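You operate a simulated robot arm through the tools that you are given. There is no shell and no other tool. Be economical: measure what you need, move in short steps, check, and stop when the job is done.

You run a simulated robot arm. Do the job below in one go: nothing can be reset, and whatever is moved stays where it is left.

JOB
Put things in order on the work table. At the end: the cream dough ball stands where the brown jaggery block stood; the silver tube stands where the brown rusk stood; the white bowl from the work table stands on top of the silver scrubber; the brown jaggery block stands where the silver tube stood; the brown rusk from the work table stands where the white bowl stood; whatever was shut is shut again. Leave all else as you found it, and nothing knocked over.

It is judged by the outcome, as a careful person would: the job done as asked, and still so three seconds after it is handed in. It fails if anything else is knocked over, pushed out of place, dropped, spilled or broken.

ROBOT AND FRAMES
A 7-joint arm with a two-finger parallel gripper, fixed in place. Base frame: the origin is at the foot of the arm, x ahead of it, y to its left, z up; the work surface is at about z = 0. Lengths are in cm, angles in degrees, forces in N, time in s.
With the tool pointing down near the work surface it reaches from about 22 to 58 cm from the base axis. Its first joint turns from -66.0 to 66.0 degrees. Payload 2.5 kg.
The tool frame sits at the grasp point between the pads (the TCP): z along the fingers, y along the line on which they close. The tips reach 2.3 cm beyond it. The gripper opens to 9.4 cm. The fingers are 3.8 cm wide and 1 cm thick; the gripper's body (5.4 by 9.6 cm) begins 3.9 cm behind the TCP.
Orientation is told as [roll, pitch, yaw] about the base's x, y, z axes, in that order, counted from this pose: with the fingers straight down and closing along the base's y, the tool's x points along the base's -x, its y along +y and its z along -z.

CONTROLS
- The arm moves only by the tool step_arm. Its argument "steps" is one flat list of numbers, 6 for each row, row after row: the shift along the base's x, y, z in m, then the turn, a rotation vector about the base's x, y, z in degrees. In form: [x, y, z, wx, wy, wz, x, y, z, wx, wy, wz, ...]. A call has 1 to 12 rows; each row shifts and turns the commanded pose from where the row before left it. "hand" is the finger opening in m, from 0 to 0.094, set as the call begins (left out, the last holds). Each row takes 0.2 s and may step no farther than 5 cm and 8.6 degrees from the row before; otherwise, or with a gripper value out of range, the whole call is refused. Where a pose cannot be reached the arm comes as near as it can. A force on the tool above 40 N (or 10 N above the force at the start of the call, whichever is more), or a blocked arm, ends the call early, and 0.2 s more pass. Each finger travels about 10.8 cm/s and halts on what it meets, pressing with about 29 N; the grip force reading is that of the motor and also rises with nothing between the fingers. The clock runs only during rows and for 0.2 s after the last one: add rows that do not move to give the fingers time. The reply holds the time, the measured pose of the TCP, the force on the tool along the base axes, the opening and the grip force, in the units named above and with some noise.
- Cameras (640 x 400 px; columns grow to the right, rows downward): "scene" is fixed at [12.02, -41.97, 52.37]; the picture's right is [0.76, -0.65, 0.00], its down [-0.49, -0.57, -0.66] and it looks along [0.43, 0.50, -0.75] (base axes); focal length 214 px, centre (320, 200). "wrist" rides on the gripper at [-3.9, 0, -4.4] in the tool frame; the picture's right is [0.00, -1.00, 0.00], its down [0.97, 0.00, -0.24] and it looks along [0.24, 0.00, 0.97] (tool axes); focal length 218 px, centre (320, 200).
- grab_frame(camera): a new picture of that camera. The clock stands still meanwhile.
- point_at(camera, pixels): there is no depth. For up to 12 entries [column, row, z] of the newest picture of that camera ("zoom" is the newest enlarged one), the place [x, y] in the base frame at which the ray of that pixel passes the height z, good to about 0.3 cm. The clock stands still meanwhile.
- enlarge(camera, box): a new picture of the part [left, top, right, bottom] of that camera's present view, enlarged. The clock stands still meanwhile.
- job_done(): hands the job in; it is judged then, once.

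Work in short steps. Measure before you move; look again where a grasp or a placing could have gone wrong, and mend it. You have 80 turns and 34 pictures in all, those below and enlarged ones among them. Open the gripper and draw the arm clear of the work before you hand the job in, unless the task says otherwise; then end with one line.

The tools are called by a JSON object that holds its "fn" and its "kwargs". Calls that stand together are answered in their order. step_arm: Moves the arm, as the interface text tells. Its arguments: {"type":"object","properties":{"steps":{"type":"array","items":{"type":"number"}},"hand":{"type":"number"}},"required":["steps"]} The other tools are called the same way: grab_frame (camera) takes a picture; point_at (camera, pixels) gives the place at which the rays of pixels pass given heights; enlarge (camera, box) takes an enlarged picture of a part of a camera's view; job_done () hands the job in.

At the start:

```text
time_s: 0.0
position: [39.06, -11.11, 31.83]
orientation: [0.1, -0.1, -0.1]
force: [0.6, 1.0, -0.5]
gripper_width: 9.39
gripper_force: 0.1
```

scene: 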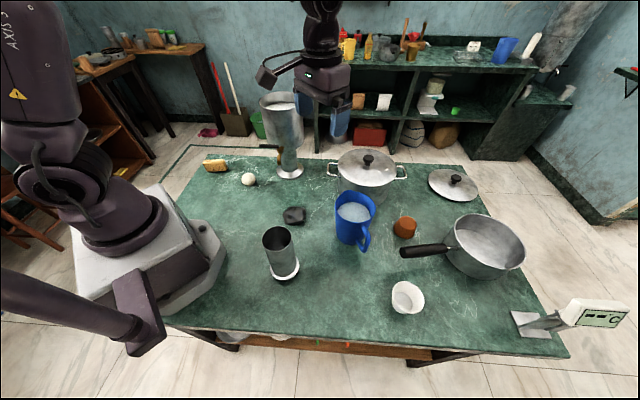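
wrist: 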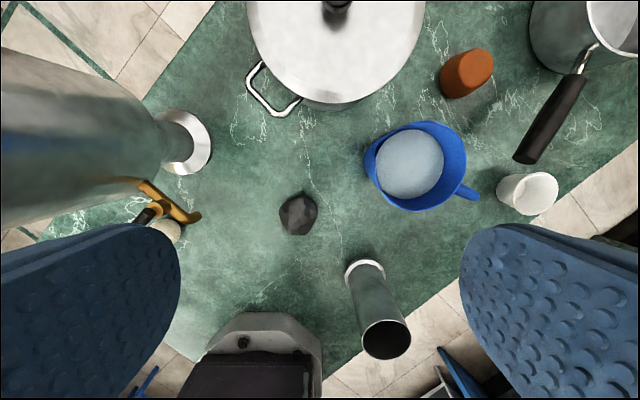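

I'll begin with a close look at the table objects: rusk (215,166), ball (248,179), dark lump (294,215), tube (280,250), bowl (407,297), brown block (404,227).

{"fn": "enlarge", "kwargs": {"camera": "scene", "box": [190, 140, 330, 290]}}

{"fn": "enlarge", "kwargs": {"camera": "scene", "box": [320, 180, 480, 330]}}

```text
2.67 times, centred on (260, 215) of scene
```

zoom: 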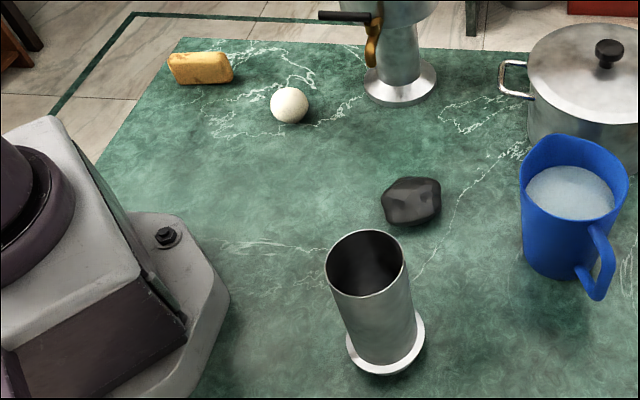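

```text
2.67 times, centred on (400, 255) of scene
```

zoom: 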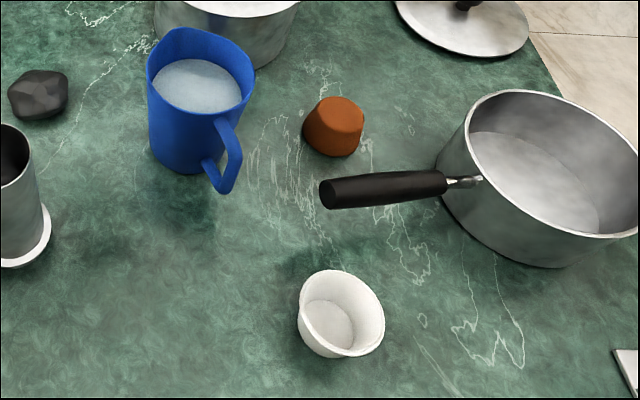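

The silver scrubber isn't obvious; I'll enlarge the pot and lid area and the grinder/ back area.

{"fn": "enlarge", "kwargs": {"camera": "scene", "box": [320, 130, 490, 230]}}

{"fn": "enlarge", "kwargs": {"camera": "scene", "box": [200, 300, 460, 400]}}

{"fn": "enlarge", "kwargs": {"camera": "wrist", "box": [240, 160, 440, 370]}}

```text
3.76 times, centred on (405, 180) of scene
```

zoom: 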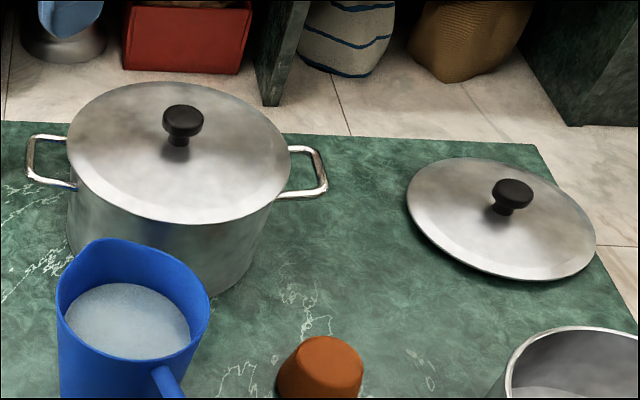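

```text
2.46 times, centred on (330, 350) of scene
```

zoom: 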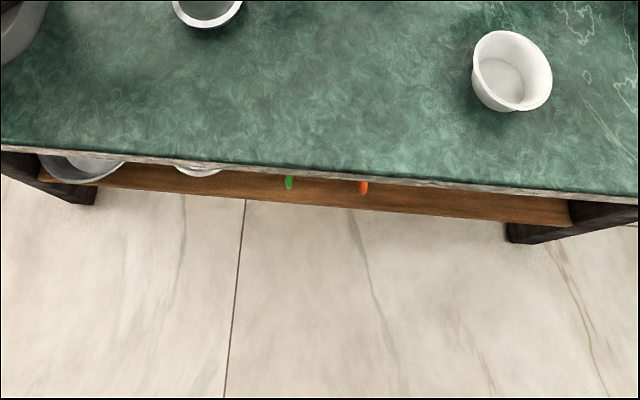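

```text
1.90 times, centred on (340, 265) of wrist
```

zoom: 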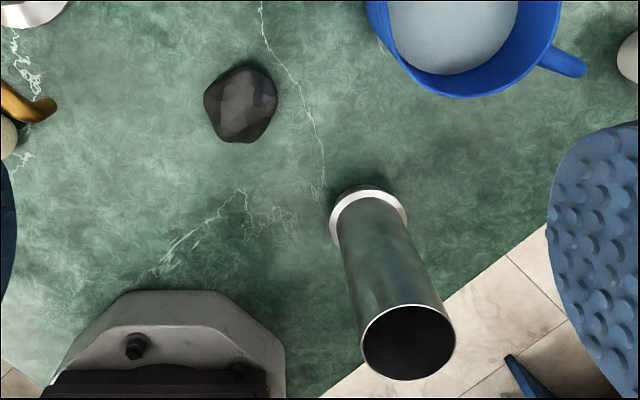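

Measure positions on the original scene pixels (table level and estimated tops).

{"fn": "point_at", "kwargs": {"camera": "scene", "pixels": [[215, 170, 1], [248, 179, 1.5], [294, 217, 1], [285, 272, 0], [277, 238, 12], [355, 235, 0], [404, 232, 0], [404, 224, 3], [408, 304, 0], [367, 200, 0], [452, 186, 0], [290, 172, 0]]}}

{"fn": "point_at", "kwargs": {"camera": "wrist", "pixels": [[297, 214, 1], [363, 270, 0], [386, 339, 12], [165, 230, 1.5], [188, 140, 0], [465, 80, 0], [467, 72, 3], [508, 194, 0], [541, 193, 5], [337, 5, 12], [465, 190, 5], [420, 170, 10]]}}

```text
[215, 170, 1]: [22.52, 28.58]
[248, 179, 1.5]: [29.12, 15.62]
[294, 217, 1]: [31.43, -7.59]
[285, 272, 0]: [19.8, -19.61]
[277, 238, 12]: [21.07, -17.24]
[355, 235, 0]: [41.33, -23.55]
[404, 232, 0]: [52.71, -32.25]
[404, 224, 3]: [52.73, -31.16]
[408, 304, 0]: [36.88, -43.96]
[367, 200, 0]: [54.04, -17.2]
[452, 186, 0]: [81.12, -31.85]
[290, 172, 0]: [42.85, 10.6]
```

```text
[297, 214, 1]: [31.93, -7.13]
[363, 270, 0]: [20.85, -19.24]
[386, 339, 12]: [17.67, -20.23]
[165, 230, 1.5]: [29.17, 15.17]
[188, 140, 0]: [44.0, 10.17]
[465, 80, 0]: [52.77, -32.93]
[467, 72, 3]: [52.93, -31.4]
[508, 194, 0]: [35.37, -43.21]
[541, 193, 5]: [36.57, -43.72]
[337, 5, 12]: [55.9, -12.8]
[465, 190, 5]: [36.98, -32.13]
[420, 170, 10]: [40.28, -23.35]
```

The scrubber is not in view; the lidded pot at about (55,-13) may hide it, or the places behind it. I raise and tilt the wrist forward to look behind the pot.

{"fn": "step_arm", "kwargs": {"steps": [0.02, 0, 0.02, 0, -8, 0, 0.02, 0, 0.02, 0, -8, 0, 0, 0, 0.02, 0, -8, 0, 0, 0, 0.02, 0, -8, 0]}}

{"fn": "grab_frame", "kwargs": {"camera": "wrist"}}

```text
time_s: 1.0
position: [43.21, -11.2, 39.86]
orientation: [-0.1, -32.1, 0.1]
force: [-0.3, -0.2, -0.5]
gripper_width: 9.44
gripper_force: 0.1
```

```text
26 pictures are left
```

wrist: 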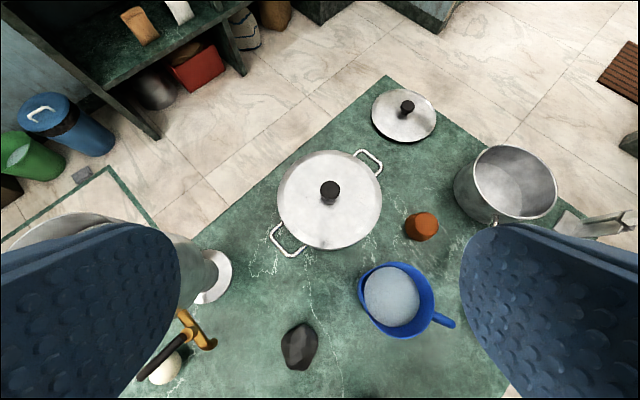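

No scrubber is on the table, so the lidded pot is the candidate. I triangulate the knob (scene ~(368,159), wrist (330,189)), the lid rim and pot.

{"fn": "point_at", "kwargs": {"camera": "scene", "pixels": [[368.5, 158.7, 8], [368.5, 158.7, 12], [368.5, 158.7, 16], [338, 168, 10], [397, 170, 10], [354, 204, 0], [370, 201, 0]]}}

{"fn": "point_at", "kwargs": {"camera": "wrist", "pixels": [[330, 189, 8], [330, 189, 12], [330, 189, 16], [277, 205, 10], [382, 195, 10], [325, 150, 10], [330, 250, 10], [187, 328, 12], [187, 328, 8], [212, 345, 12], [422, 226, 2]]}}

```text
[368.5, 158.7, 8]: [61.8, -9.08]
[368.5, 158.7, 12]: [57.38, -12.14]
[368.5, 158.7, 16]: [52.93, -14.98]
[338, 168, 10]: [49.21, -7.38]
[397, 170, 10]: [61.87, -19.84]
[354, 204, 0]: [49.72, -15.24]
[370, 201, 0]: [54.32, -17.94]
```

```text
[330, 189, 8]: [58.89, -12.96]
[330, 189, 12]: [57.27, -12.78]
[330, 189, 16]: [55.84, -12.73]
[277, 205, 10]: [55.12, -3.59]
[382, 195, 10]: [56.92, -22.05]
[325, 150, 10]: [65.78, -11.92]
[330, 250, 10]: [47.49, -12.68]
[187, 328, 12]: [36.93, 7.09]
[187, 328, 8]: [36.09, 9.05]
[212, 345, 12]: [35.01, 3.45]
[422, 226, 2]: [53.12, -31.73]
```

Knob is at about (57.3,-12.6,12). I look for a place to lay down the lid (radius ~9.2): check table edges, base foot and grinder extents.

{"fn": "point_at", "kwargs": {"camera": "scene", "pixels": [[207, 155, 0], [250, 156, 0], [303, 158, 0], [228, 255, 0], [222, 232, 2], [197, 210, 2], [183, 205, 0], [180, 320, 0], [400, 345, 0], [260, 100, 26], [304, 100, 26], [265, 150, 10]]}}

{"fn": "grab_frame", "kwargs": {"camera": "scene"}}

```text
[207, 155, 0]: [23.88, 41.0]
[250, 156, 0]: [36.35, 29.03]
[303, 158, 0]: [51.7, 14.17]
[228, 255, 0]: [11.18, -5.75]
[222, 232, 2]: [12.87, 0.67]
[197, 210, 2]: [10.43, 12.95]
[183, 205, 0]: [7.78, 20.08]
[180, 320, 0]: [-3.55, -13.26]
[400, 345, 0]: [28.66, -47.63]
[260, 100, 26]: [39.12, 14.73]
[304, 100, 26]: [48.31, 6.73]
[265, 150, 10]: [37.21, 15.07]
```

```text
25 pictures are left
```

scene: 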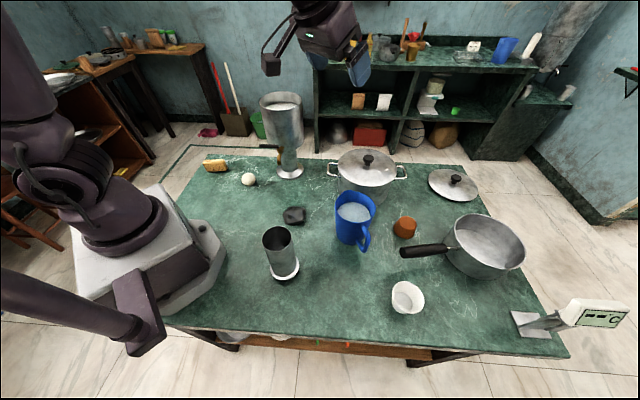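

Table free area near (24,3.5) suits the lid. Check the spigot lever: scene gold tip (279,164)/black end (260,146), wrist gold (212,346)/black end (140,378); also the tube height.

{"fn": "point_at", "kwargs": {"camera": "scene", "pixels": [[279, 164, 4], [279, 164, 8], [279, 164, 12], [260, 146, 10], [260, 146, 14]]}}

{"fn": "point_at", "kwargs": {"camera": "wrist", "pixels": [[212, 346, 4], [212, 346, 8], [212, 346, 12], [140, 378, 10], [140, 378, 14], [300, 346, 1], [392, 297, 10]]}}

```text
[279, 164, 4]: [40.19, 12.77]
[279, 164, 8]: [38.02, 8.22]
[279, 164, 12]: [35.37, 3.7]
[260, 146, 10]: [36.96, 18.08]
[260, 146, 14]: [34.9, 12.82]
```

```text
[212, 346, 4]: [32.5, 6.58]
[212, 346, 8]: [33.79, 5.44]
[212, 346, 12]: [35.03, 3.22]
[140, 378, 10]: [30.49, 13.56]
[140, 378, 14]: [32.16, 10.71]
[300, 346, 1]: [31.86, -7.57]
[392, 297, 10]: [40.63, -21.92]
```

Spout tip at about (35,3.5,12), fine for a lid placed at (23.5,3). Go above the knob, upright.

{"fn": "step_arm", "kwargs": {"steps": [0.035, -0.004, -0.03, 0, 8, 0, 0.035, -0.004, -0.03, 0, 8, 0, 0.035, -0.003, -0.03, 0, 8, 0, 0.036, -0.003, -0.03, 0, 8, 0, 0, 0, -0.03, 0, 0, 0, 0, 0, -0.03, 0, 0, 0, 0, 0, 0, 0, 0, 0], "hand": 0.07}}

{"fn": "grab_frame", "kwargs": {"camera": "wrist"}}

```text
time_s: 2.6
position: [57.09, -12.4, 21.82]
orientation: [-0.1, 0.0, 0.0]
force: [0.2, -0.6, -0.4]
gripper_width: 7.02
gripper_force: 0.0
```

```text
24 pictures are left
```

wrist: 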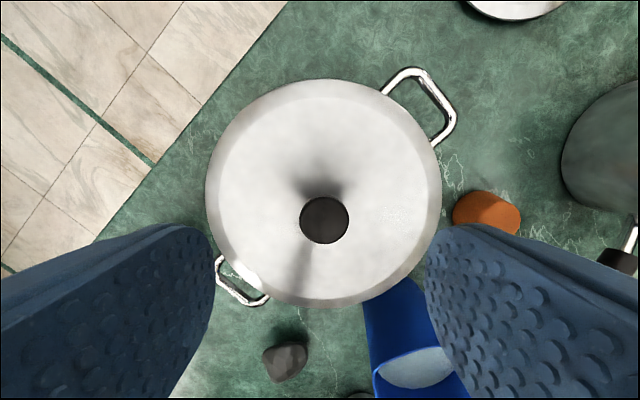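

Knob at (324,220). Measure it.

{"fn": "point_at", "kwargs": {"camera": "wrist", "pixels": [[324, 220, 12.5], [324, 192, 9], [207, 190, 9], [441, 190, 9], [325, 80, 9], [325, 306, 9], [300, 220, 12.5], [349, 220, 12.5]]}}

```text
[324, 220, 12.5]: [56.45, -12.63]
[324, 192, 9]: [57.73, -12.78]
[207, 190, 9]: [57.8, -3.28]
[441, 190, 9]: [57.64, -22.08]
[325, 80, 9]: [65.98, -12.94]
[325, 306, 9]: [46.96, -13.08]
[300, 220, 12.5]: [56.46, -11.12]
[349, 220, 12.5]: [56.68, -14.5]
```

Knob centre (56.5,-12.8), 3.3 cm wide. Descend around it to z≈12.8.

{"fn": "step_arm", "kwargs": {"steps": [-0.006, -0.004, -0.03, 0, 0, 0, 0, 0, -0.03, 0, 0, 0, 0, 0, -0.015, 0, 0, 0, 0, 0, -0.008, 0, 0, 0, 0, 0, -0.007, 0, 0, 0, 0, 0, 0, 0, 0, 0]}}

{"fn": "enlarge", "kwargs": {"camera": "scene", "box": [310, 100, 430, 220]}}

```text
time_s: 4.0
position: [56.75, -12.97, 13.19]
orientation: [0.0, -0.2, 0.0]
force: [-7.7, 3.7, 21.1]
gripper_width: 7.01
gripper_force: 0.0
```

```text
3.33 times, centred on (370, 160) of scene
```

zoom: 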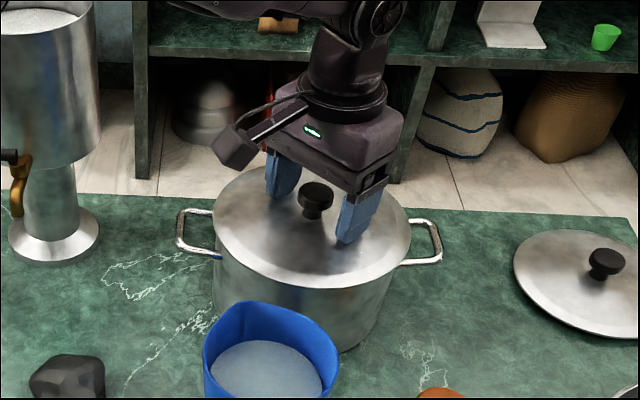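

The tips touched the lid (z 13.2). Raise slightly and close on the knob.

{"fn": "step_arm", "kwargs": {"steps": [0, 0, 0.007, 0, 0, 0]}}

{"fn": "step_arm", "kwargs": {"steps": [0, 0, 0, 0, 0, 0, 0, 0, 0, 0, 0, 0, 0, 0, 0, 0, 0, 0], "hand": 0.02}}

```text
time_s: 4.4
position: [56.66, -13.05, 13.25]
orientation: [0.1, 0.2, 0.0]
force: [-0.5, -1.4, -0.2]
gripper_width: 7.02
gripper_force: 0.1
```

```text
time_s: 5.2
position: [56.68, -12.98, 13.61]
orientation: [0.0, 0.0, 0.0]
force: [0.0, 0.6, 0.3]
gripper_width: 3.06
gripper_force: 29.7
```

Gripped at 3.06 cm. Lift the lid and look.

{"fn": "step_arm", "kwargs": {"steps": [0, 0, 0.01, 0, 0, 0, 0, 0, 0.03, 0, 0, 0, 0, 0, 0.04, 0, 0, 0, 0, 0, 0, 0, 0, 0]}}

{"fn": "grab_frame", "kwargs": {"camera": "scene"}}

```text
time_s: 6.2
position: [56.51, -12.99, 21.55]
orientation: [0.0, 0.1, 0.0]
force: [0.3, -0.2, -1.6]
gripper_width: 3.05
gripper_force: 28.9
```

```text
22 pictures are left
```

scene: 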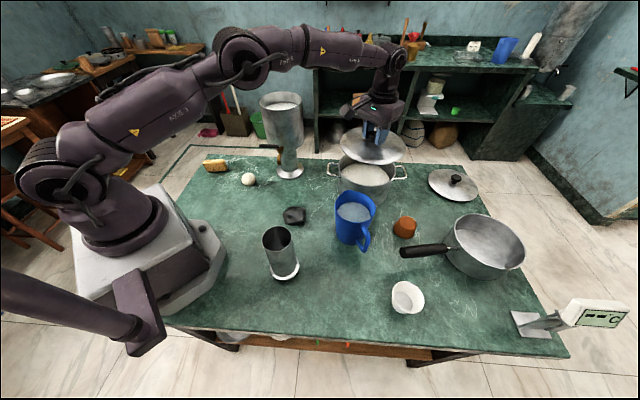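

Lid is off. Carry it back over the clear middle, towards (23.5,3).

{"fn": "step_arm", "kwargs": {"steps": [-0.04, 0, 0, 0, 0, 0, -0.04, 0, 0, 0, 0, 0, -0.04, 0, 0, 0, 0, 0, -0.04, 0.01, 0, 0, 0, 0, -0.04, 0.02, 0, 0, 0, 0, -0.04, 0.03, 0, 0, 0, 0, -0.04, 0.04, 0, 0, 0, 0, -0.03, 0.03, 0, 0, 0, 0, -0.02, 0.03, 0, 0, 0, 0, 0, 0, 0, 0, 0, 0]}}

{"fn": "grab_frame", "kwargs": {"camera": "scene"}}

```text
refused: row 7 steps farther than a row can; nothing moved
```

```text
21 pictures are left
```

scene: 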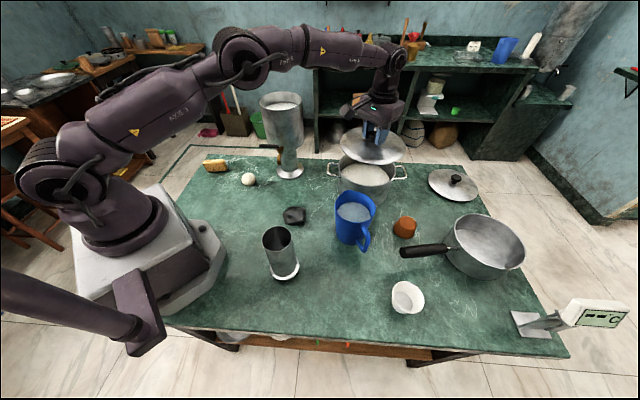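

A row was too long (5.6 cm); retry with shorter rows.

{"fn": "step_arm", "kwargs": {"steps": [-0.04, 0, 0, 0, 0, 0, -0.04, 0, 0, 0, 0, 0, -0.04, 0, 0, 0, 0, 0, -0.04, 0.01, 0, 0, 0, 0, -0.04, 0.02, 0, 0, 0, 0, -0.04, 0.03, 0, 0, 0, 0, -0.03, 0.03, 0, 0, 0, 0, -0.03, 0.03, 0, 0, 0, 0, -0.02, 0.03, 0, 0, 0, 0, -0.01, 0.01, 0, 0, 0, 0, 0, 0, 0, 0, 0, 0]}}

{"fn": "grab_frame", "kwargs": {"camera": "scene"}}

```text
time_s: 8.6
position: [23.65, 2.98, 21.65]
orientation: [0.0, 0.0, 0.0]
force: [-0.4, -0.1, -1.4]
gripper_width: 3.06
gripper_force: 29.2
```

```text
20 pictures are left
```

scene: 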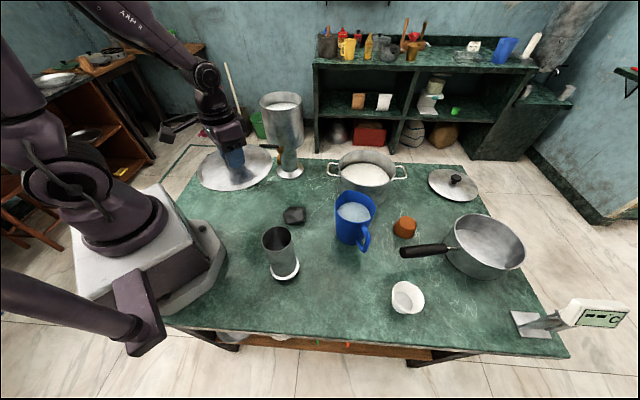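

The pot shows something whitish inside. Lower the lid at (23.5,3) until contact, expected near z≈4.5.

{"fn": "step_arm", "kwargs": {"steps": [0, 0, -0.04, 0, 0, 0, 0, 0, -0.04, 0, 0, 0, 0, 0, -0.04, 0, 0, 0, 0, 0, -0.02, 0, 0, 0, 0, 0, -0.01, 0, 0, 0, 0, 0, 0, 0, 0, 0]}}

{"fn": "enlarge", "kwargs": {"camera": "scene", "box": [160, 100, 320, 240]}}

{"fn": "enlarge", "kwargs": {"camera": "scene", "box": [320, 140, 420, 220]}}

```text
time_s: 10.0
position: [23.66, 3.03, 6.44]
orientation: [0.0, 0.0, 0.0]
force: [-0.3, 0.2, -0.7]
gripper_width: 3.03
gripper_force: 28.9
```

```text
2.86 times, centred on (240, 170) of scene
```

zoom: 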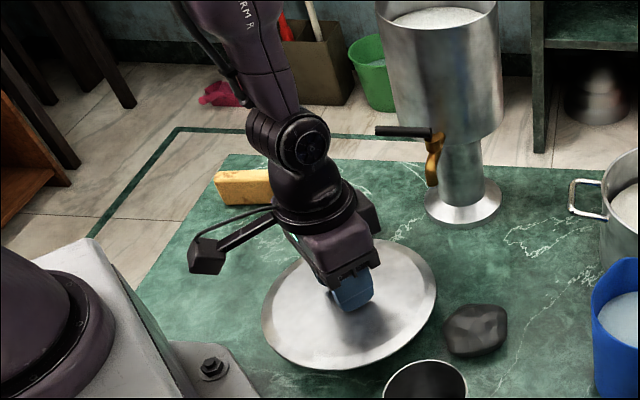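

```text
5.00 times, centred on (370, 180) of scene
```

zoom: 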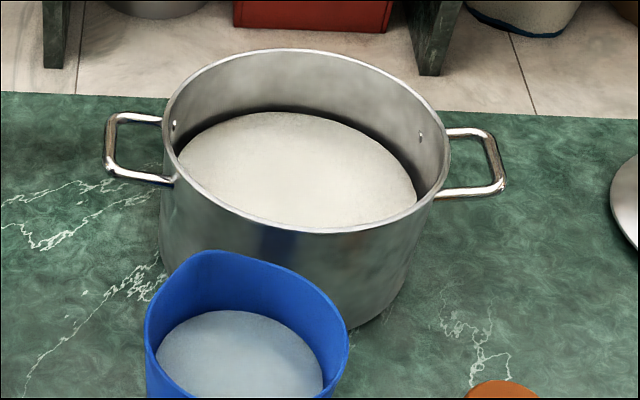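

The pot is full of a white filling with no scrubber. With the wrist camera near the dark lump, I examine it — it may itself be the scrubber.

{"fn": "grab_frame", "kwargs": {"camera": "wrist"}}

```text
17 pictures are left
```

wrist: 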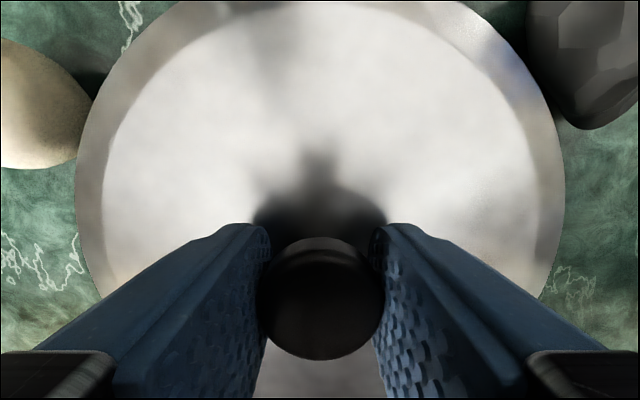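

The lump is beside the lid and there are exactly six small items on the table matching the six names, so it may be the scrubber. The pot surely holds none, so I return the lid along the same path.

{"fn": "step_arm", "kwargs": {"steps": [0, 0, 0.03, 0, 0, 0, 0, 0, 0.04, 0, 0, 0, 0, 0, 0.04, 0, 0, 0, 0, 0, 0.04, 0, 0, 0, 0.01, -0.01, 0, 0, 0, 0, 0.02, -0.03, 0, 0, 0, 0, 0.03, -0.03, 0, 0, 0, 0, 0.03, -0.03, 0, 0, 0, 0, 0.04, -0.03, 0, 0, 0, 0, 0.04, -0.02, 0, 0, 0, 0, 0.04, -0.01, 0, 0, 0, 0, 0.04, 0, 0, 0, 0, 0]}}

{"fn": "step_arm", "kwargs": {"steps": [0.04, 0, 0, 0, 0, 0, 0.04, 0, 0, 0, 0, 0, 0, 0, 0, 0, 0, 0, 0, 0, -0.03, 0, 0, 0, 0, 0, -0.025, 0, 0, 0, 0, 0, 0, 0, 0, 0]}}

{"fn": "enlarge", "kwargs": {"camera": "scene", "box": [310, 100, 430, 220]}}

```text
time_s: 12.6
position: [48.39, -12.77, 21.59]
orientation: [0.0, 0.1, 0.0]
force: [0.2, 0.4, -1.4]
gripper_width: 3.04
gripper_force: 28.9
```

```text
time_s: 14.0
position: [56.52, -12.88, 15.82]
orientation: [0.0, -0.1, 0.0]
force: [-0.2, 0.0, -1.0]
gripper_width: 3.05
gripper_force: 28.6
```

```text
3.33 times, centred on (370, 160) of scene
```

zoom: 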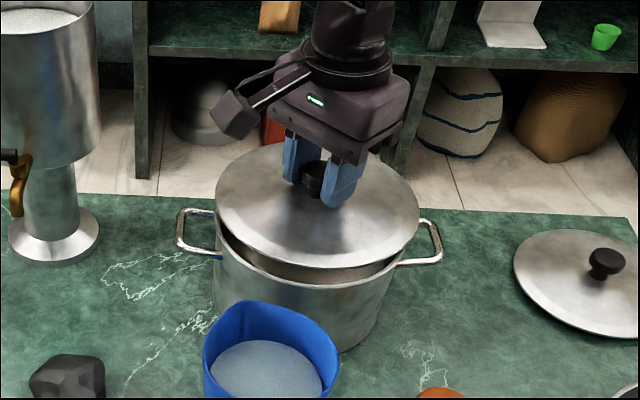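

Lid aligned above the pot; lower it slowly to its original height (TCP 13.6).

{"fn": "step_arm", "kwargs": {"steps": [0, 0, -0.01, 0, 0, 0, 0, 0, -0.006, 0, 0, 0, 0, 0, -0.004, 0, 0, 0, 0, 0, -0.003, 0, 0, 0, 0, 0, 0, 0, 0, 0]}}

{"fn": "step_arm", "kwargs": {"steps": [0, 0, 0, 0, 0, 0, 0, 0, 0, 0, 0, 0, 0, 0, 0, 0, 0, 0], "hand": 0.07}}

{"fn": "step_arm", "kwargs": {"steps": [0, 0, 0.03, 0, 0, 0, 0, 0, 0.05, 0, 0, 0, 0, 0, 0.04, 0, 0, 0]}}

{"fn": "grab_frame", "kwargs": {"camera": "wrist"}}

```text
time_s: 15.2
position: [56.53, -13.0, 13.78]
orientation: [0.0, 0.0, 0.1]
force: [0.4, -0.3, -0.3]
gripper_width: 3.04
gripper_force: 29.4
```

```text
time_s: 16.0
position: [56.54, -12.97, 13.68]
orientation: [0.0, 0.1, 0.0]
force: [-0.1, -0.5, -0.1]
gripper_width: 7.01
gripper_force: 0.1
```

```text
time_s: 16.8
position: [56.38, -12.97, 26.01]
orientation: [0.0, 0.0, 0.0]
force: [-0.2, 0.3, 0.1]
gripper_width: 7.0
gripper_force: 0.1
```

```text
15 pictures are left
```

wrist: 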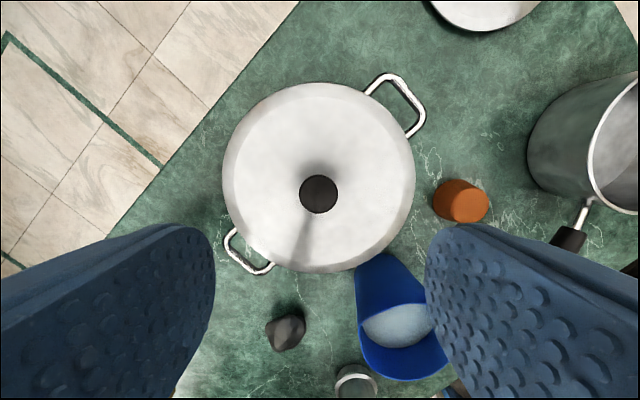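

The lid is back on evenly. Next look down into the tube from above, keeping the lump in view too.

{"fn": "step_arm", "kwargs": {"steps": [-0.045, -0.007, 0, 0, 0, 0, -0.045, -0.007, 0, 0, 0, 0, -0.045, -0.007, 0, 0, 0, 0, -0.045, -0.007, 0, 0, 0, 0, -0.045, -0.007, 0, 0, 0, 0, -0.045, -0.007, 0, 0, 0, 0, -0.045, -0.007, 0, 0, 0, 0, -0.02, -0.003, 0, 0, 0, 0, 0, 0, 0, 0, 0, 0], "hand": 0.094}}

{"fn": "grab_frame", "kwargs": {"camera": "wrist"}}

```text
time_s: 18.8
position: [23.16, -17.98, 25.67]
orientation: [-0.1, 0.0, 0.0]
force: [0.2, 0.7, -0.2]
gripper_width: 9.41
gripper_force: 0.1
```

```text
14 pictures are left
```

wrist: 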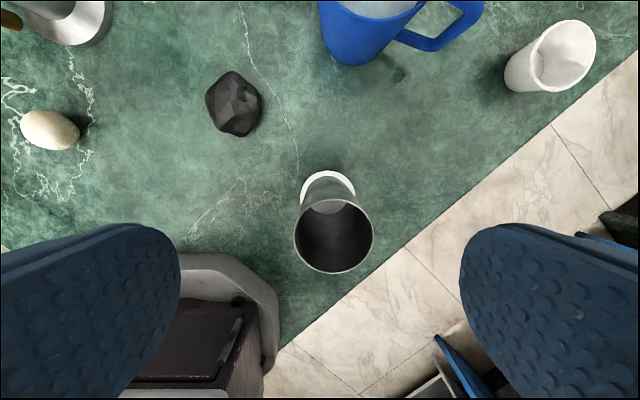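

The tube is empty. By elimination the lump is the scrubber; enlarge it to see its top, and the bowl.

{"fn": "enlarge", "kwargs": {"camera": "wrist", "box": [190, 60, 280, 150]}}

{"fn": "point_at", "kwargs": {"camera": "wrist", "pixels": [[206, 105, 1.5], [261, 105, 1.5], [233, 72, 1.5], [233, 136, 0.5], [232, 100, 3], [327, 188, 0], [300, 190, 0], [355, 190, 0], [334, 234, 12], [295, 236, 12], [373, 236, 12], [50, 130, 2]]}}

```text
4.44 times, centred on (235, 105) of wrist
```

zoom: 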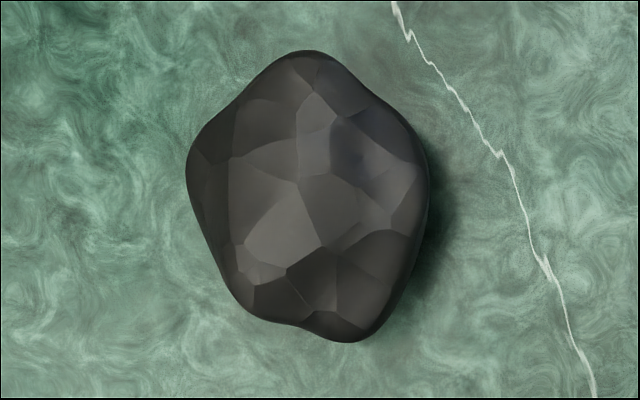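

```text
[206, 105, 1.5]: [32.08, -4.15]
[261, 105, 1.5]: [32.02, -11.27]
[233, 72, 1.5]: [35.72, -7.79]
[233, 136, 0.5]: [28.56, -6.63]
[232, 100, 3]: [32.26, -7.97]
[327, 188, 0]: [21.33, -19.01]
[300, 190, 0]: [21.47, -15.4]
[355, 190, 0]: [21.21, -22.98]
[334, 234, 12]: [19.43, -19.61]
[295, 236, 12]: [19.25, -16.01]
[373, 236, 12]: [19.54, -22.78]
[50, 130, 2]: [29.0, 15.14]
```

The lump looks like coal, so I double-check the tube's base and the saucepan interior for a better candidate.

{"fn": "enlarge", "kwargs": {"camera": "wrist", "box": [280, 150, 390, 280]}}

{"fn": "enlarge", "kwargs": {"camera": "scene", "box": [430, 190, 640, 360]}}

```text
3.08 times, centred on (335, 215) of wrist
```

zoom: 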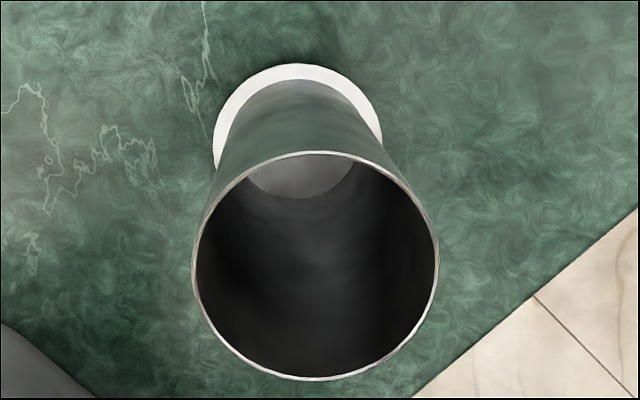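

```text
2.35 times, centred on (535, 275) of scene
```

zoom: 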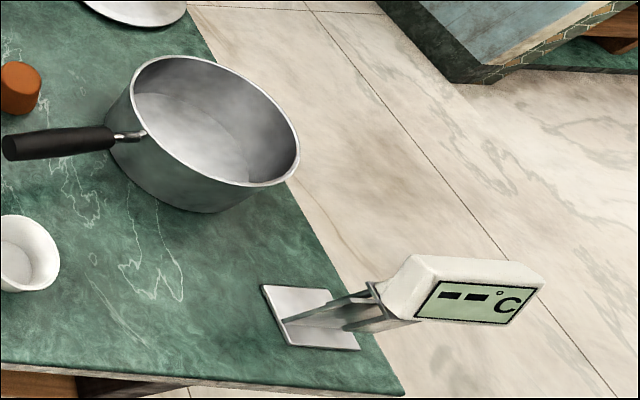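

No other candidate exists: six named items, six small items, so the lump is the scrubber. Now go above the bowl near (36.5,-43.5) and measure.

{"fn": "step_arm", "kwargs": {"steps": [0.021, -0.042, 0, 0, 0, 0, 0.021, -0.042, 0, 0, 0, 0, 0.021, -0.042, 0, 0, 0, 0, 0.021, -0.042, 0, 0, 0, 0, 0.021, -0.042, -0.02, 0, 0, 0, 0.021, -0.042, -0.03, 0, 0, 0, 0, 0, 0, 0, 0, 0]}}

{"fn": "grab_frame", "kwargs": {"camera": "wrist"}}

```text
refused: row 5 steps farther than a row can; nothing moved
```

```text
10 pictures are left
```

wrist: 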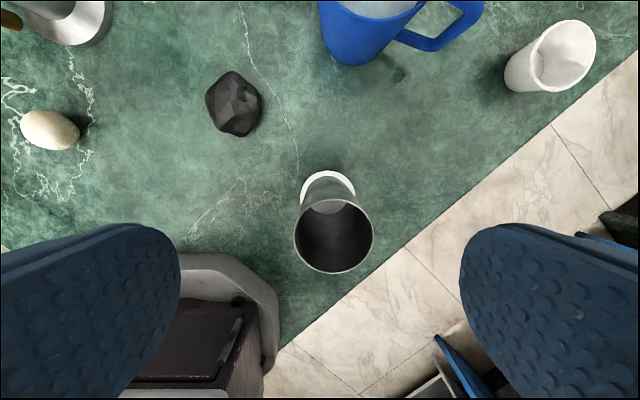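

Row too long. Fix it; meanwhile measure bowl and ball from this same view.

{"fn": "step_arm", "kwargs": {"steps": [0.022, -0.042, 0, 0, 0, 0, 0.022, -0.042, 0, 0, 0, 0, 0.022, -0.042, 0, 0, 0, 0, 0.022, -0.042, 0, 0, 0, 0, 0.022, -0.042, 0, 0, 0, 0, 0.022, -0.042, 0, 0, 0, 0, 0, 0, -0.04, 0, 0, 0, 0, 0, -0.03, 0, 0, 0, 0, 0, 0, 0, 0, 0]}}

```text
time_s: 20.8
position: [36.43, -43.34, 18.5]
orientation: [0.0, -0.1, 0.0]
force: [0.0, 0.6, 0.2]
gripper_width: 9.39
gripper_force: 0.0
```

Now one picture from above the bowl.

{"fn": "grab_frame", "kwargs": {"camera": "wrist"}}

```text
9 pictures are left
```

wrist: 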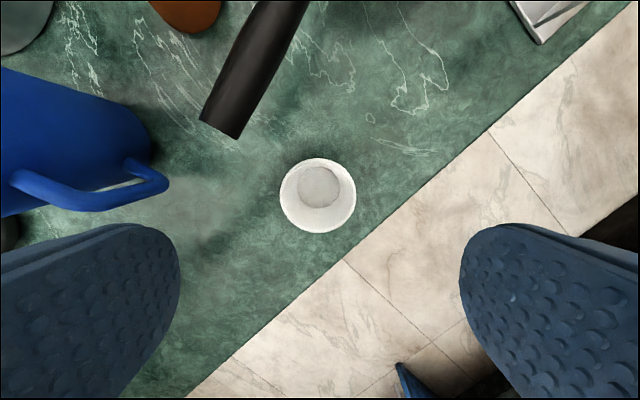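

{"fn": "point_at", "kwargs": {"camera": "wrist", "pixels": [[318, 195, 4.5], [280, 195, 4.5], [357, 195, 4.5], [318, 158, 4.5], [318, 233, 4.5], [319, 190, 0.5], [165, 187, 8], [150, 180, 6], [200, 122, 8], [236, 138, 8], [130, 160, 6], [187, 20, 2]]}}

```text
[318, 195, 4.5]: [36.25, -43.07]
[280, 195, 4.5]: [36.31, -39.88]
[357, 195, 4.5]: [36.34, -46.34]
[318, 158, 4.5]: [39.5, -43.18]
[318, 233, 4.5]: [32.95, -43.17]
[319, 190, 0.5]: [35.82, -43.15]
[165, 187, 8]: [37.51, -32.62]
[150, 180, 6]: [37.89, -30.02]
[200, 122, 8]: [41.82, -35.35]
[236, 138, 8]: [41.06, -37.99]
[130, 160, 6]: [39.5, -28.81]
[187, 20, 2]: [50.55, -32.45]
```

Bowl rim centre (36.2,-43.15), diameter 6.5. Pan handle ends at (41,-37), clear of the fingers. Descend and grip at z≈3.6.

{"fn": "step_arm", "kwargs": {"steps": [-0.003, 0.002, -0.04, 0, 0, 0, 0, 0, -0.04, 0, 0, 0, 0, 0, -0.04, 0, 0, 0, 0, 0, -0.02, 0, 0, 0, 0, 0, -0.008, 0, 0, 0, 0, 0, 0, 0, 0, 0]}}

{"fn": "step_arm", "kwargs": {"steps": [0, 0, 0, 0, 0, 0, 0, 0, 0, 0, 0, 0, 0, 0, 0, 0, 0, 0], "hand": 0.05}}

```text
time_s: 22.2
position: [36.11, -43.09, 3.9]
orientation: [0.1, 0.0, 0.0]
force: [-0.4, 0.4, 0.2]
gripper_width: 9.4
gripper_force: 0.0
```

```text
time_s: 23.0
position: [36.13, -43.09, 3.9]
orientation: [0.0, 0.0, 0.0]
force: [0.3, -0.3, 0.2]
gripper_width: 5.95
gripper_force: 29.5
```

Gripped (5.95). Lift to z≈20 and carry to above the scrubber at (32.0,-7.6).

{"fn": "step_arm", "kwargs": {"steps": [0, 0, 0.03, 0, 0, 0, 0, 0, 0.045, 0, 0, 0, 0, 0, 0.045, 0, 0, 0, 0, 0, 0.045, 0, 0, 0, -0.005, 0.0445, 0, 0, 0, 0, -0.005, 0.0445, 0, 0, 0, 0, -0.005, 0.0445, 0, 0, 0, 0, -0.005, 0.0445, 0, 0, 0, 0, -0.005, 0.0445, 0, 0, 0, 0, -0.005, 0.0445, 0, 0, 0, 0, -0.005, 0.0445, 0, 0, 0, 0, -0.006, 0.0435, 0, 0, 0, 0]}}

{"fn": "step_arm", "kwargs": {"steps": [0, 0, -0.04, 0, 0, 0, 0, 0, -0.04, 0, 0, 0, 0, 0, -0.02, 0, 0, 0, 0, 0, 0, 0, 0, 0]}}

{"fn": "enlarge", "kwargs": {"camera": "scene", "box": [240, 140, 360, 260]}}

```text
time_s: 25.6
position: [32.1, -7.49, 20.54]
orientation: [0.1, 0.0, 0.1]
force: [1.0, 1.1, 0.2]
gripper_width: 5.94
gripper_force: 29.1
```

```text
time_s: 26.6
position: [32.01, -7.51, 10.36]
orientation: [-0.1, -0.1, 0.0]
force: [0.7, -0.3, -0.9]
gripper_width: 5.95
gripper_force: 29.1
```

```text
3.33 times, centred on (300, 200) of scene
```

zoom: 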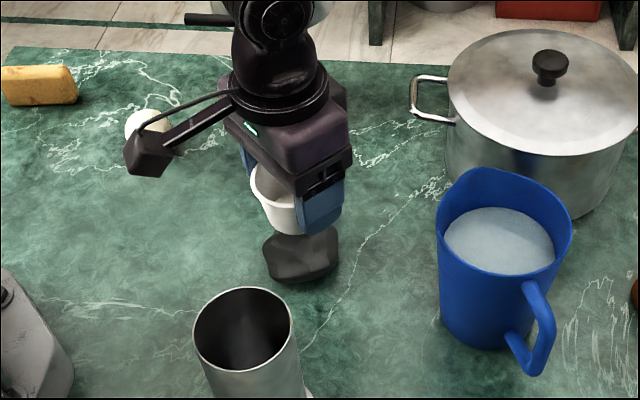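

Compare bowl and lump positions in this zoom before lowering.

{"fn": "point_at", "kwargs": {"camera": "zoom", "pixels": [[264, 258, 1.5], [338, 250, 1.5], [302, 257, 1.5], [285, 283, 0], [281, 236, 6.5], [266, 215, 7], [250, 185, 10.5], [300, 240, 3]]}}

```text
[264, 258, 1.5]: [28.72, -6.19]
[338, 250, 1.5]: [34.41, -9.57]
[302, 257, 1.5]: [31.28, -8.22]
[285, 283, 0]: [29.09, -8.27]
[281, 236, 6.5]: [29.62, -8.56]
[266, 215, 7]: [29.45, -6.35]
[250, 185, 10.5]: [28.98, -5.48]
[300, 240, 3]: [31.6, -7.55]
```

Bowl centre ≈(31.2,-7.5), lump ≈(31.8,-7.9). Shift by (+0.6,-0.3) and lower in small steps until contact.

{"fn": "step_arm", "kwargs": {"steps": [0.006, -0.003, 0, 0, 0, 0, 0, 0, -0.01, 0, 0, 0, 0, 0, -0.006, 0, 0, 0, 0, 0, -0.004, 0, 0, 0, 0, 0, -0.003, 0, 0, 0, 0, 0, 0, 0, 0, 0]}}

```text
time_s: 28.0
position: [32.64, -7.93, 8.08]
orientation: [0.0, 0.0, 0.0]
force: [-0.7, 1.0, -0.4]
gripper_width: 5.94
gripper_force: 29.1
```

No contact at 8.1; go on in 2–3 mm steps.

{"fn": "step_arm", "kwargs": {"steps": [0, 0, -0.003, 0, 0, 0, 0, 0, -0.002, 0, 0, 0, 0, 0, -0.002, 0, 0, 0, 0, 0, 0, 0, 0, 0]}}

{"fn": "step_arm", "kwargs": {"steps": [0, 0, -0.002, 0, 0, 0, 0, 0, -0.002, 0, 0, 0, 0, 0, 0, 0, 0, 0]}}

```text
time_s: 29.0
position: [32.61, -8.01, 7.39]
orientation: [0.0, 0.0, 0.0]
force: [-0.3, -0.4, -0.1]
gripper_width: 5.94
gripper_force: 29.0
```

```text
time_s: 29.8
position: [32.76, -7.95, 6.97]
orientation: [-0.1, -0.3, 0.0]
force: [0.1, 1.7, 25.2]
gripper_width: 5.99
gripper_force: 29.1
```

Contact with 25 N at z≈7.0. Relieve about 1.5 mm, then open slowly.

{"fn": "step_arm", "kwargs": {"steps": [0, 0, 0.001, 0, 0, 0, 0, 0, 0, 0, 0, 0]}}

```text
time_s: 30.4
position: [32.63, -8.02, 7.17]
orientation: [0.1, 0.0, 0.1]
force: [4.2, 0.0, 9.8]
gripper_width: 5.98
gripper_force: 28.5
```

{"fn": "step_arm", "kwargs": {"steps": [0, 0, 0.0005, 0, 0, 0, 0, 0, 0, 0, 0, 0, 0, 0, 0, 0, 0, 0], "hand": 0.066}}

{"fn": "enlarge", "kwargs": {"camera": "scene", "box": [240, 140, 360, 260]}}

```text
time_s: 31.2
position: [32.61, -7.77, 7.22]
orientation: [0.0, 0.0, 0.0]
force: [-0.3, 1.3, 0.6]
gripper_width: 6.61
gripper_force: 0.1
```

```text
3.33 times, centred on (300, 200) of scene
```

zoom: 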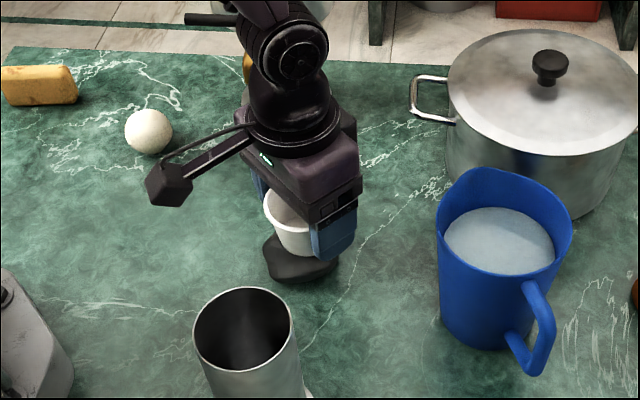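

Bowl stands on the lump. Open fully, rise straight up, and check from above.

{"fn": "step_arm", "kwargs": {"steps": [0, 0, 0, 0, 0, 0, 0, 0, 0, 0, 0, 0, 0, 0, 0.02, 0, 0, 0, 0, 0, 0.03, 0, 0, 0, 0, 0, 0.04, 0, 0, 0, 0, 0, 0.04, 0, 0, 0, 0, 0, 0.04, 0, 0, 0], "hand": 0.085}}

{"fn": "grab_frame", "kwargs": {"camera": "wrist"}}

```text
time_s: 32.8
position: [32.6, -7.83, 24.32]
orientation: [-0.1, 0.1, 0.1]
force: [0.4, -0.3, -0.2]
gripper_width: 8.47
gripper_force: 0.0
```

```text
6 pictures are left
```

wrist: 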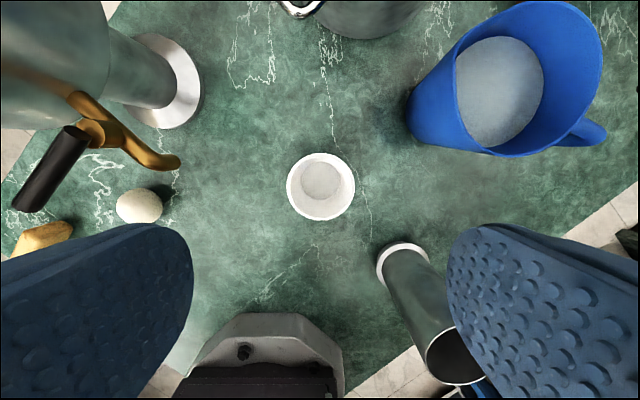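

Bowl sits centred and upright. Now move, staying inside of the grinder, to view the rusk from above.

{"fn": "step_arm", "kwargs": {"steps": [-0.04, 0.02, 0, 0, 0, 0, -0.04, 0.02, 0, 0, 0, 0, -0.01, 0.04, 0, 0, 0, 0, 0, 0.045, 0, 0, 0, 0, 0, 0.045, 0, 0, 0, 0, 0, 0.045, 0, 0, 0, 0, 0, 0.045, 0, 0, 0, 0, 0, 0.045, 0, 0, 0, 0, 0, 0.045, -0.01, 0, 0, 0, 0, 0, -0.04, 0, 0, 0, 0, 0, -0.02, 0, 0, 0, 0, 0, 0, 0, 0, 0]}}

{"fn": "grab_frame", "kwargs": {"camera": "wrist"}}

```text
time_s: 35.4
position: [23.51, 26.88, 17.07]
orientation: [0.1, -0.1, 0.1]
force: [-0.3, -0.5, -0.5]
gripper_width: 8.48
gripper_force: 0.0
```

```text
5 pictures are left
```

wrist: 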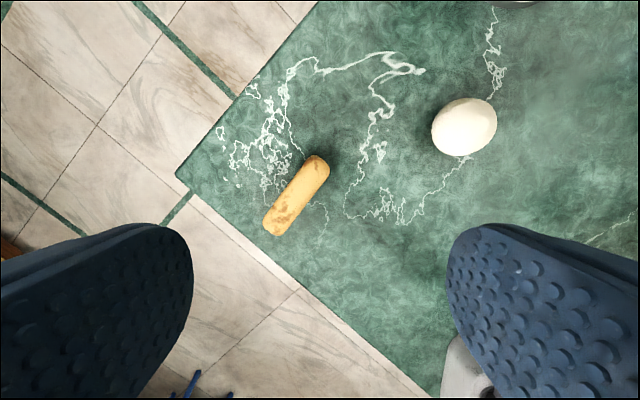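

Measure the rusk ends ((275,231),(318,160)), sides, and the ball (464,126).

{"fn": "point_at", "kwargs": {"camera": "wrist", "pixels": [[270, 232, 3.5], [320, 160, 3.5], [284, 192, 3.5], [310, 204, 3.5], [297, 197, 3.5], [297, 197, 0], [464, 126, 1.7], [433, 130, 1.7], [497, 122, 1.7], [464, 98, 1.7], [460, 156, 1]]}}

{"fn": "point_at", "kwargs": {"camera": "scene", "pixels": [[203, 160.5, 3.5], [225, 159.5, 3.5], [207, 171.5, 0], [227, 170, 0], [216, 160, 3.5]]}}

```text
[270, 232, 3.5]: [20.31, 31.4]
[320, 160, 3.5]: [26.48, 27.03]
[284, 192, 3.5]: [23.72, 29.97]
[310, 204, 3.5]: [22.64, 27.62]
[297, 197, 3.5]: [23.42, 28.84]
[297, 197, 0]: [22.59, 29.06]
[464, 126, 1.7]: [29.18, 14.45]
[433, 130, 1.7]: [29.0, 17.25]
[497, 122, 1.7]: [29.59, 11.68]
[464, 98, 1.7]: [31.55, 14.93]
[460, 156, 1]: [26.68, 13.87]
```

```text
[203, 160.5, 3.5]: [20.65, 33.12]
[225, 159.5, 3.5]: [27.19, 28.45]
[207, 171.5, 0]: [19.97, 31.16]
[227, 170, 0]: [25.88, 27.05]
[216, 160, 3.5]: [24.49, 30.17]
```

Rusk centre ≈(23.3,29.0), long axis along (0.82,-0.58), ~2.5 thick. Turn yaw -35°, centre and descend to z≈3.

{"fn": "step_arm", "kwargs": {"steps": [-0.001, 0.011, 0, 0, 0, -7, -0.001, 0.01, 0, 0, 0, -7, 0, 0, -0.02, 0, 0, -7, 0, 0, -0.03, 0, 0, -7, 0, 0, -0.03, 0, 0, -7, 0, 0, -0.03, 0, 0, 0, 0, 0, -0.02, 0, 0, 0, 0, 0, -0.01, 0, 0, 0, 0, 0, 0, 0, 0, 0], "hand": 0.08}}

{"fn": "step_arm", "kwargs": {"steps": [0, 0, 0, 0, 0, 0, 0, 0, 0, 0, 0, 0, 0, 0, 0, 0, 0, 0, 0, 0, 0, 0, 0, 0], "hand": 0.01}}

```text
time_s: 37.4
position: [23.28, 29.19, 3.21]
orientation: [-0.1, 0.0, -35.0]
force: [0.3, -0.5, -0.8]
gripper_width: 8.01
gripper_force: 0.1
```

```text
time_s: 38.4
position: [23.36, 29.09, 3.21]
orientation: [0.0, -0.1, -35.0]
force: [-0.2, -0.2, -0.4]
gripper_width: 2.07
gripper_force: 29.0
```

Gripped (2.07). Lift and carry back around the grinder toward the bowl's old place.

{"fn": "step_arm", "kwargs": {"steps": [0, 0, 0.02, 0, 0, 0, 0, 0, 0.05, 0, 0, 0, 0, 0, 0.05, 0, 0, 0, 0, 0, 0.05, 0, 0, 0, 0.001, -0.045, 0, 0, 0, 0, 0.001, -0.045, 0, 0, 0, 0, 0.001, -0.045, 0, 0, 0, 0, 0.001, -0.045, 0, 0, 0, 0, 0.001, -0.045, 0, 0, 0, 0, 0.001, -0.045, 0, 0, 0, 0, 0.001, -0.045, 0, 0, 0, 0, 0.001, -0.045, 0, 0, 0, 0]}}

{"fn": "step_arm", "kwargs": {"steps": [0.014, -0.045, 0, 0, 0, 0, 0.014, -0.045, 0, 0, 0, 0, 0.015, -0.045, 0, 0, 0, 0, 0.015, -0.045, 0, 0, 0, 0, 0.015, -0.045, 0, 0, 0, 0, 0.015, -0.045, 0, 0, 0, 0, 0.015, -0.045, 0, 0, 0, 0, 0.013, -0.0475, 0, 0, 0, 0, 0, 0, 0, 0, 0, 0]}}

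```text
time_s: 41.0
position: [24.5, -6.98, 20.01]
orientation: [0.1, 0.0, -34.9]
force: [-0.7, 0.1, -0.2]
gripper_width: 2.08
gripper_force: 28.9
```

```text
time_s: 43.0
position: [35.47, -43.05, 20.23]
orientation: [0.1, 0.1, -35.0]
force: [0.3, -0.8, 0.2]
gripper_width: 2.12
gripper_force: 29.6
```

Lower to the old grip height (z≈3.25) and release.

{"fn": "step_arm", "kwargs": {"steps": [0.002, 0, -0.045, 0, 0, 0, 0, 0, -0.045, 0, 0, 0, 0, 0, -0.045, 0, 0, 0, 0, 0, -0.02, 0, 0, 0, 0, 0, -0.01, 0, 0, 0, 0, 0, -0.003, 0, 0, 0, 0, 0, 0, 0, 0, 0]}}

{"fn": "step_arm", "kwargs": {"steps": [0, 0, -0.002, 0, 0, 0, 0, 0, 0, 0, 0, 0]}}

```text
time_s: 44.6
position: [36.0, -43.04, 3.39]
orientation: [0.0, 0.0, -35.0]
force: [0.2, 1.0, -0.6]
gripper_width: 2.09
gripper_force: 28.3
```

```text
time_s: 45.2
position: [35.92, -43.18, 3.2]
orientation: [0.0, 0.0, -35.0]
force: [0.5, -0.8, 0.1]
gripper_width: 2.11
gripper_force: 28.9
```

Release, rise, and go above the tube at (20.9,-19.2); triangulation gives its height ≈15.5, so stay at z≈22.

{"fn": "step_arm", "kwargs": {"steps": [0, 0, 0, 0, 0, 0, 0, 0, 0, 0, 0, 0, 0, 0, 0.03, 0, 0, 0, 0, 0, 0.045, 0, 0, 0, 0, 0, 0.045, 0, 0, 0, 0, 0, 0.045, 0, 0, 0, 0, 0, 0.028, 0, 0, 0], "hand": 0.05}}

{"fn": "step_arm", "kwargs": {"steps": [-0.0215, 0.0342, 0, 0, 0, 0, -0.0215, 0.0342, 0, 0, 0, 0, -0.0215, 0.0342, 0, 0, 0, 0, -0.0215, 0.0342, 0, 0, 0, 0, -0.0215, 0.0342, 0, 0, 0, 0, -0.0215, 0.0342, 0, 0, 0, 0, -0.0215, 0.0342, 0, 0, 0, 0, 0, 0, 0, 0, 0, 0], "hand": 0.094}}

{"fn": "grab_frame", "kwargs": {"camera": "scene"}}

```text
time_s: 46.8
position: [36.09, -43.08, 22.44]
orientation: [0.0, 0.0, -35.0]
force: [-0.1, 0.8, -0.2]
gripper_width: 5.0
gripper_force: 0.0
```

```text
time_s: 48.6
position: [20.91, -19.15, 22.35]
orientation: [0.0, -0.1, -35.1]
force: [0.8, 0.3, -0.8]
gripper_width: 9.4
gripper_force: 0.1
```

```text
4 pictures are left
```

scene: 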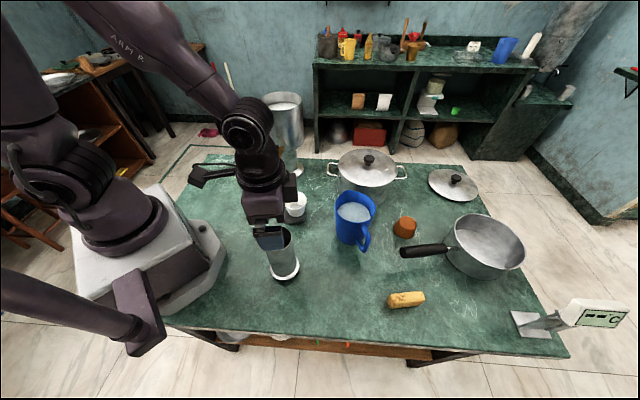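

Rusk and bowl are well placed and the gripper is over the tube. Descend to z≈12.6 and close.

{"fn": "step_arm", "kwargs": {"steps": [0, 0, -0.03, 0, 0, 0, 0, 0, -0.02, 0, 0, 0, 0, 0, -0.02, 0, 0, 0, 0, 0, -0.02, 0, 0, 0, 0, 0, -0.008, 0, 0, 0, 0, 0, 0, 0, 0, 0]}}

{"fn": "step_arm", "kwargs": {"steps": [0, 0, 0, 0, 0, 0, 0, 0, 0, 0, 0, 0, 0, 0, 0, 0, 0, 0], "hand": 0.04}}

```text
time_s: 50.0
position: [20.74, -19.15, 12.73]
orientation: [0.0, 0.1, -35.0]
force: [-0.4, 0.7, 0.2]
gripper_width: 9.4
gripper_force: 0.1
```

```text
time_s: 50.8
position: [20.99, -19.24, 12.64]
orientation: [-0.1, 0.0, -35.0]
force: [0.0, -0.2, 0.0]
gripper_width: 6.24
gripper_force: 29.3
```

Gripped (6.24). Lift straight up and check the reading.

{"fn": "step_arm", "kwargs": {"steps": [0, 0, 0.02, 0, 0, 0, 0, 0, 0.04, 0, 0, 0, 0, 0, 0.04, 0, 0, 0, 0, 0, 0.035, 0, 0, 0, 0, 0, 0, 0, 0, 0]}}

{"fn": "grab_frame", "kwargs": {"camera": "scene"}}

```text
time_s: 52.0
position: [20.87, -19.17, 26.17]
orientation: [0.0, 0.1, -35.0]
force: [0.4, -0.3, -0.5]
gripper_width: 6.27
gripper_force: 29.2
```

```text
3 pictures are left
```

scene: 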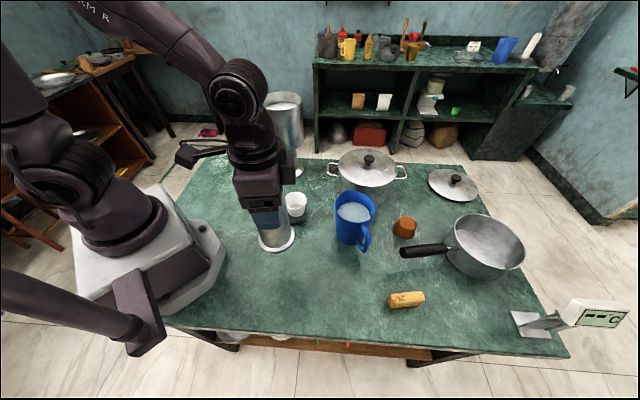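

Tube lifted with its flange, nothing beneath. Carry it along x≈24 to the rusk's old place (23.35,29.1).

{"fn": "step_arm", "kwargs": {"steps": [0.011, 0.042, 0, 0, 0, 0, 0.011, 0.042, 0, 0, 0, 0, 0.01, 0.042, 0, 0, 0, 0, 0, 0.045, 0, 0, 0, 0, 0, 0.045, 0, 0, 0, 0, 0, 0.045, 0, 0, 0, 0, 0, 0.045, 0, 0, 0, 0, 0, 0.045, 0, 0, 0, 0, 0, 0.045, 0, 0, 0, 0, -0.004, 0.045, 0, 0, 0, 0, -0.003, 0.0418, 0, 0, 0, 0, 0, 0, 0, 0, 0, 0]}}

{"fn": "step_arm", "kwargs": {"steps": [0, 0, -0.04, 0, 0, 0, 0, 0, -0.04, 0, 0, 0, 0, 0, -0.03, 0, 0, 0, 0, 0, -0.012, 0, 0, 0, 0, 0, -0.008, 0, 0, 0, 0, 0, 0, 0, 0, 0]}}

```text
time_s: 54.6
position: [23.36, 29.19, 26.18]
orientation: [0.0, -0.1, -35.0]
force: [0.3, -0.2, -2.1]
gripper_width: 6.23
gripper_force: 29.4
```

```text
time_s: 56.0
position: [23.24, 29.17, 13.22]
orientation: [0.0, 0.0, -35.0]
force: [0.2, 0.3, -1.1]
gripper_width: 6.26
gripper_force: 28.6
```

Lower the last 5 mm gently.

{"fn": "step_arm", "kwargs": {"steps": [0, 0, -0.003, 0, 0, 0, 0, 0, -0.002, 0, 0, 0, 0, 0, 0, 0, 0, 0]}}

{"fn": "step_arm", "kwargs": {"steps": [0, 0, 0, 0, 0, 0, 0, 0, 0, 0, 0, 0]}}

```text
time_s: 56.8
position: [23.35, 29.11, 12.74]
orientation: [0.1, 0.0, -35.0]
force: [-0.8, 0.0, -0.9]
gripper_width: 6.25
gripper_force: 28.9
```

```text
time_s: 57.4
position: [23.35, 29.2, 12.75]
orientation: [-0.1, -0.2, -35.0]
force: [-0.9, 0.9, -1.7]
gripper_width: 6.26
gripper_force: 28.9
```

One mm more, then release and rise.

{"fn": "step_arm", "kwargs": {"steps": [0, 0, -0.001, 0, 0, 0, 0, 0, 0, 0, 0, 0]}}

{"fn": "step_arm", "kwargs": {"steps": [0, 0, 0, 0, 0, 0, 0, 0, 0, 0, 0, 0, 0, 0, 0, 0, 0, 0, 0, 0, 0.02, 0, 0, 0, 0, 0, 0.04, 0, 0, 0, 0, 0, 0.04, 0, 0, 0, 0, 0, 0.04, 0, 0, 0], "hand": 0.09}}

```text
time_s: 58.0
position: [23.42, 29.2, 12.71]
orientation: [0.0, 0.0, -35.0]
force: [-5.3, -6.7, 22.7]
gripper_width: 6.27
gripper_force: 29.0
```

```text
time_s: 59.6
position: [23.35, 29.3, 26.77]
orientation: [0.0, -0.1, -35.0]
force: [-0.2, 0.6, -0.2]
gripper_width: 9.02
gripper_force: 0.1
```

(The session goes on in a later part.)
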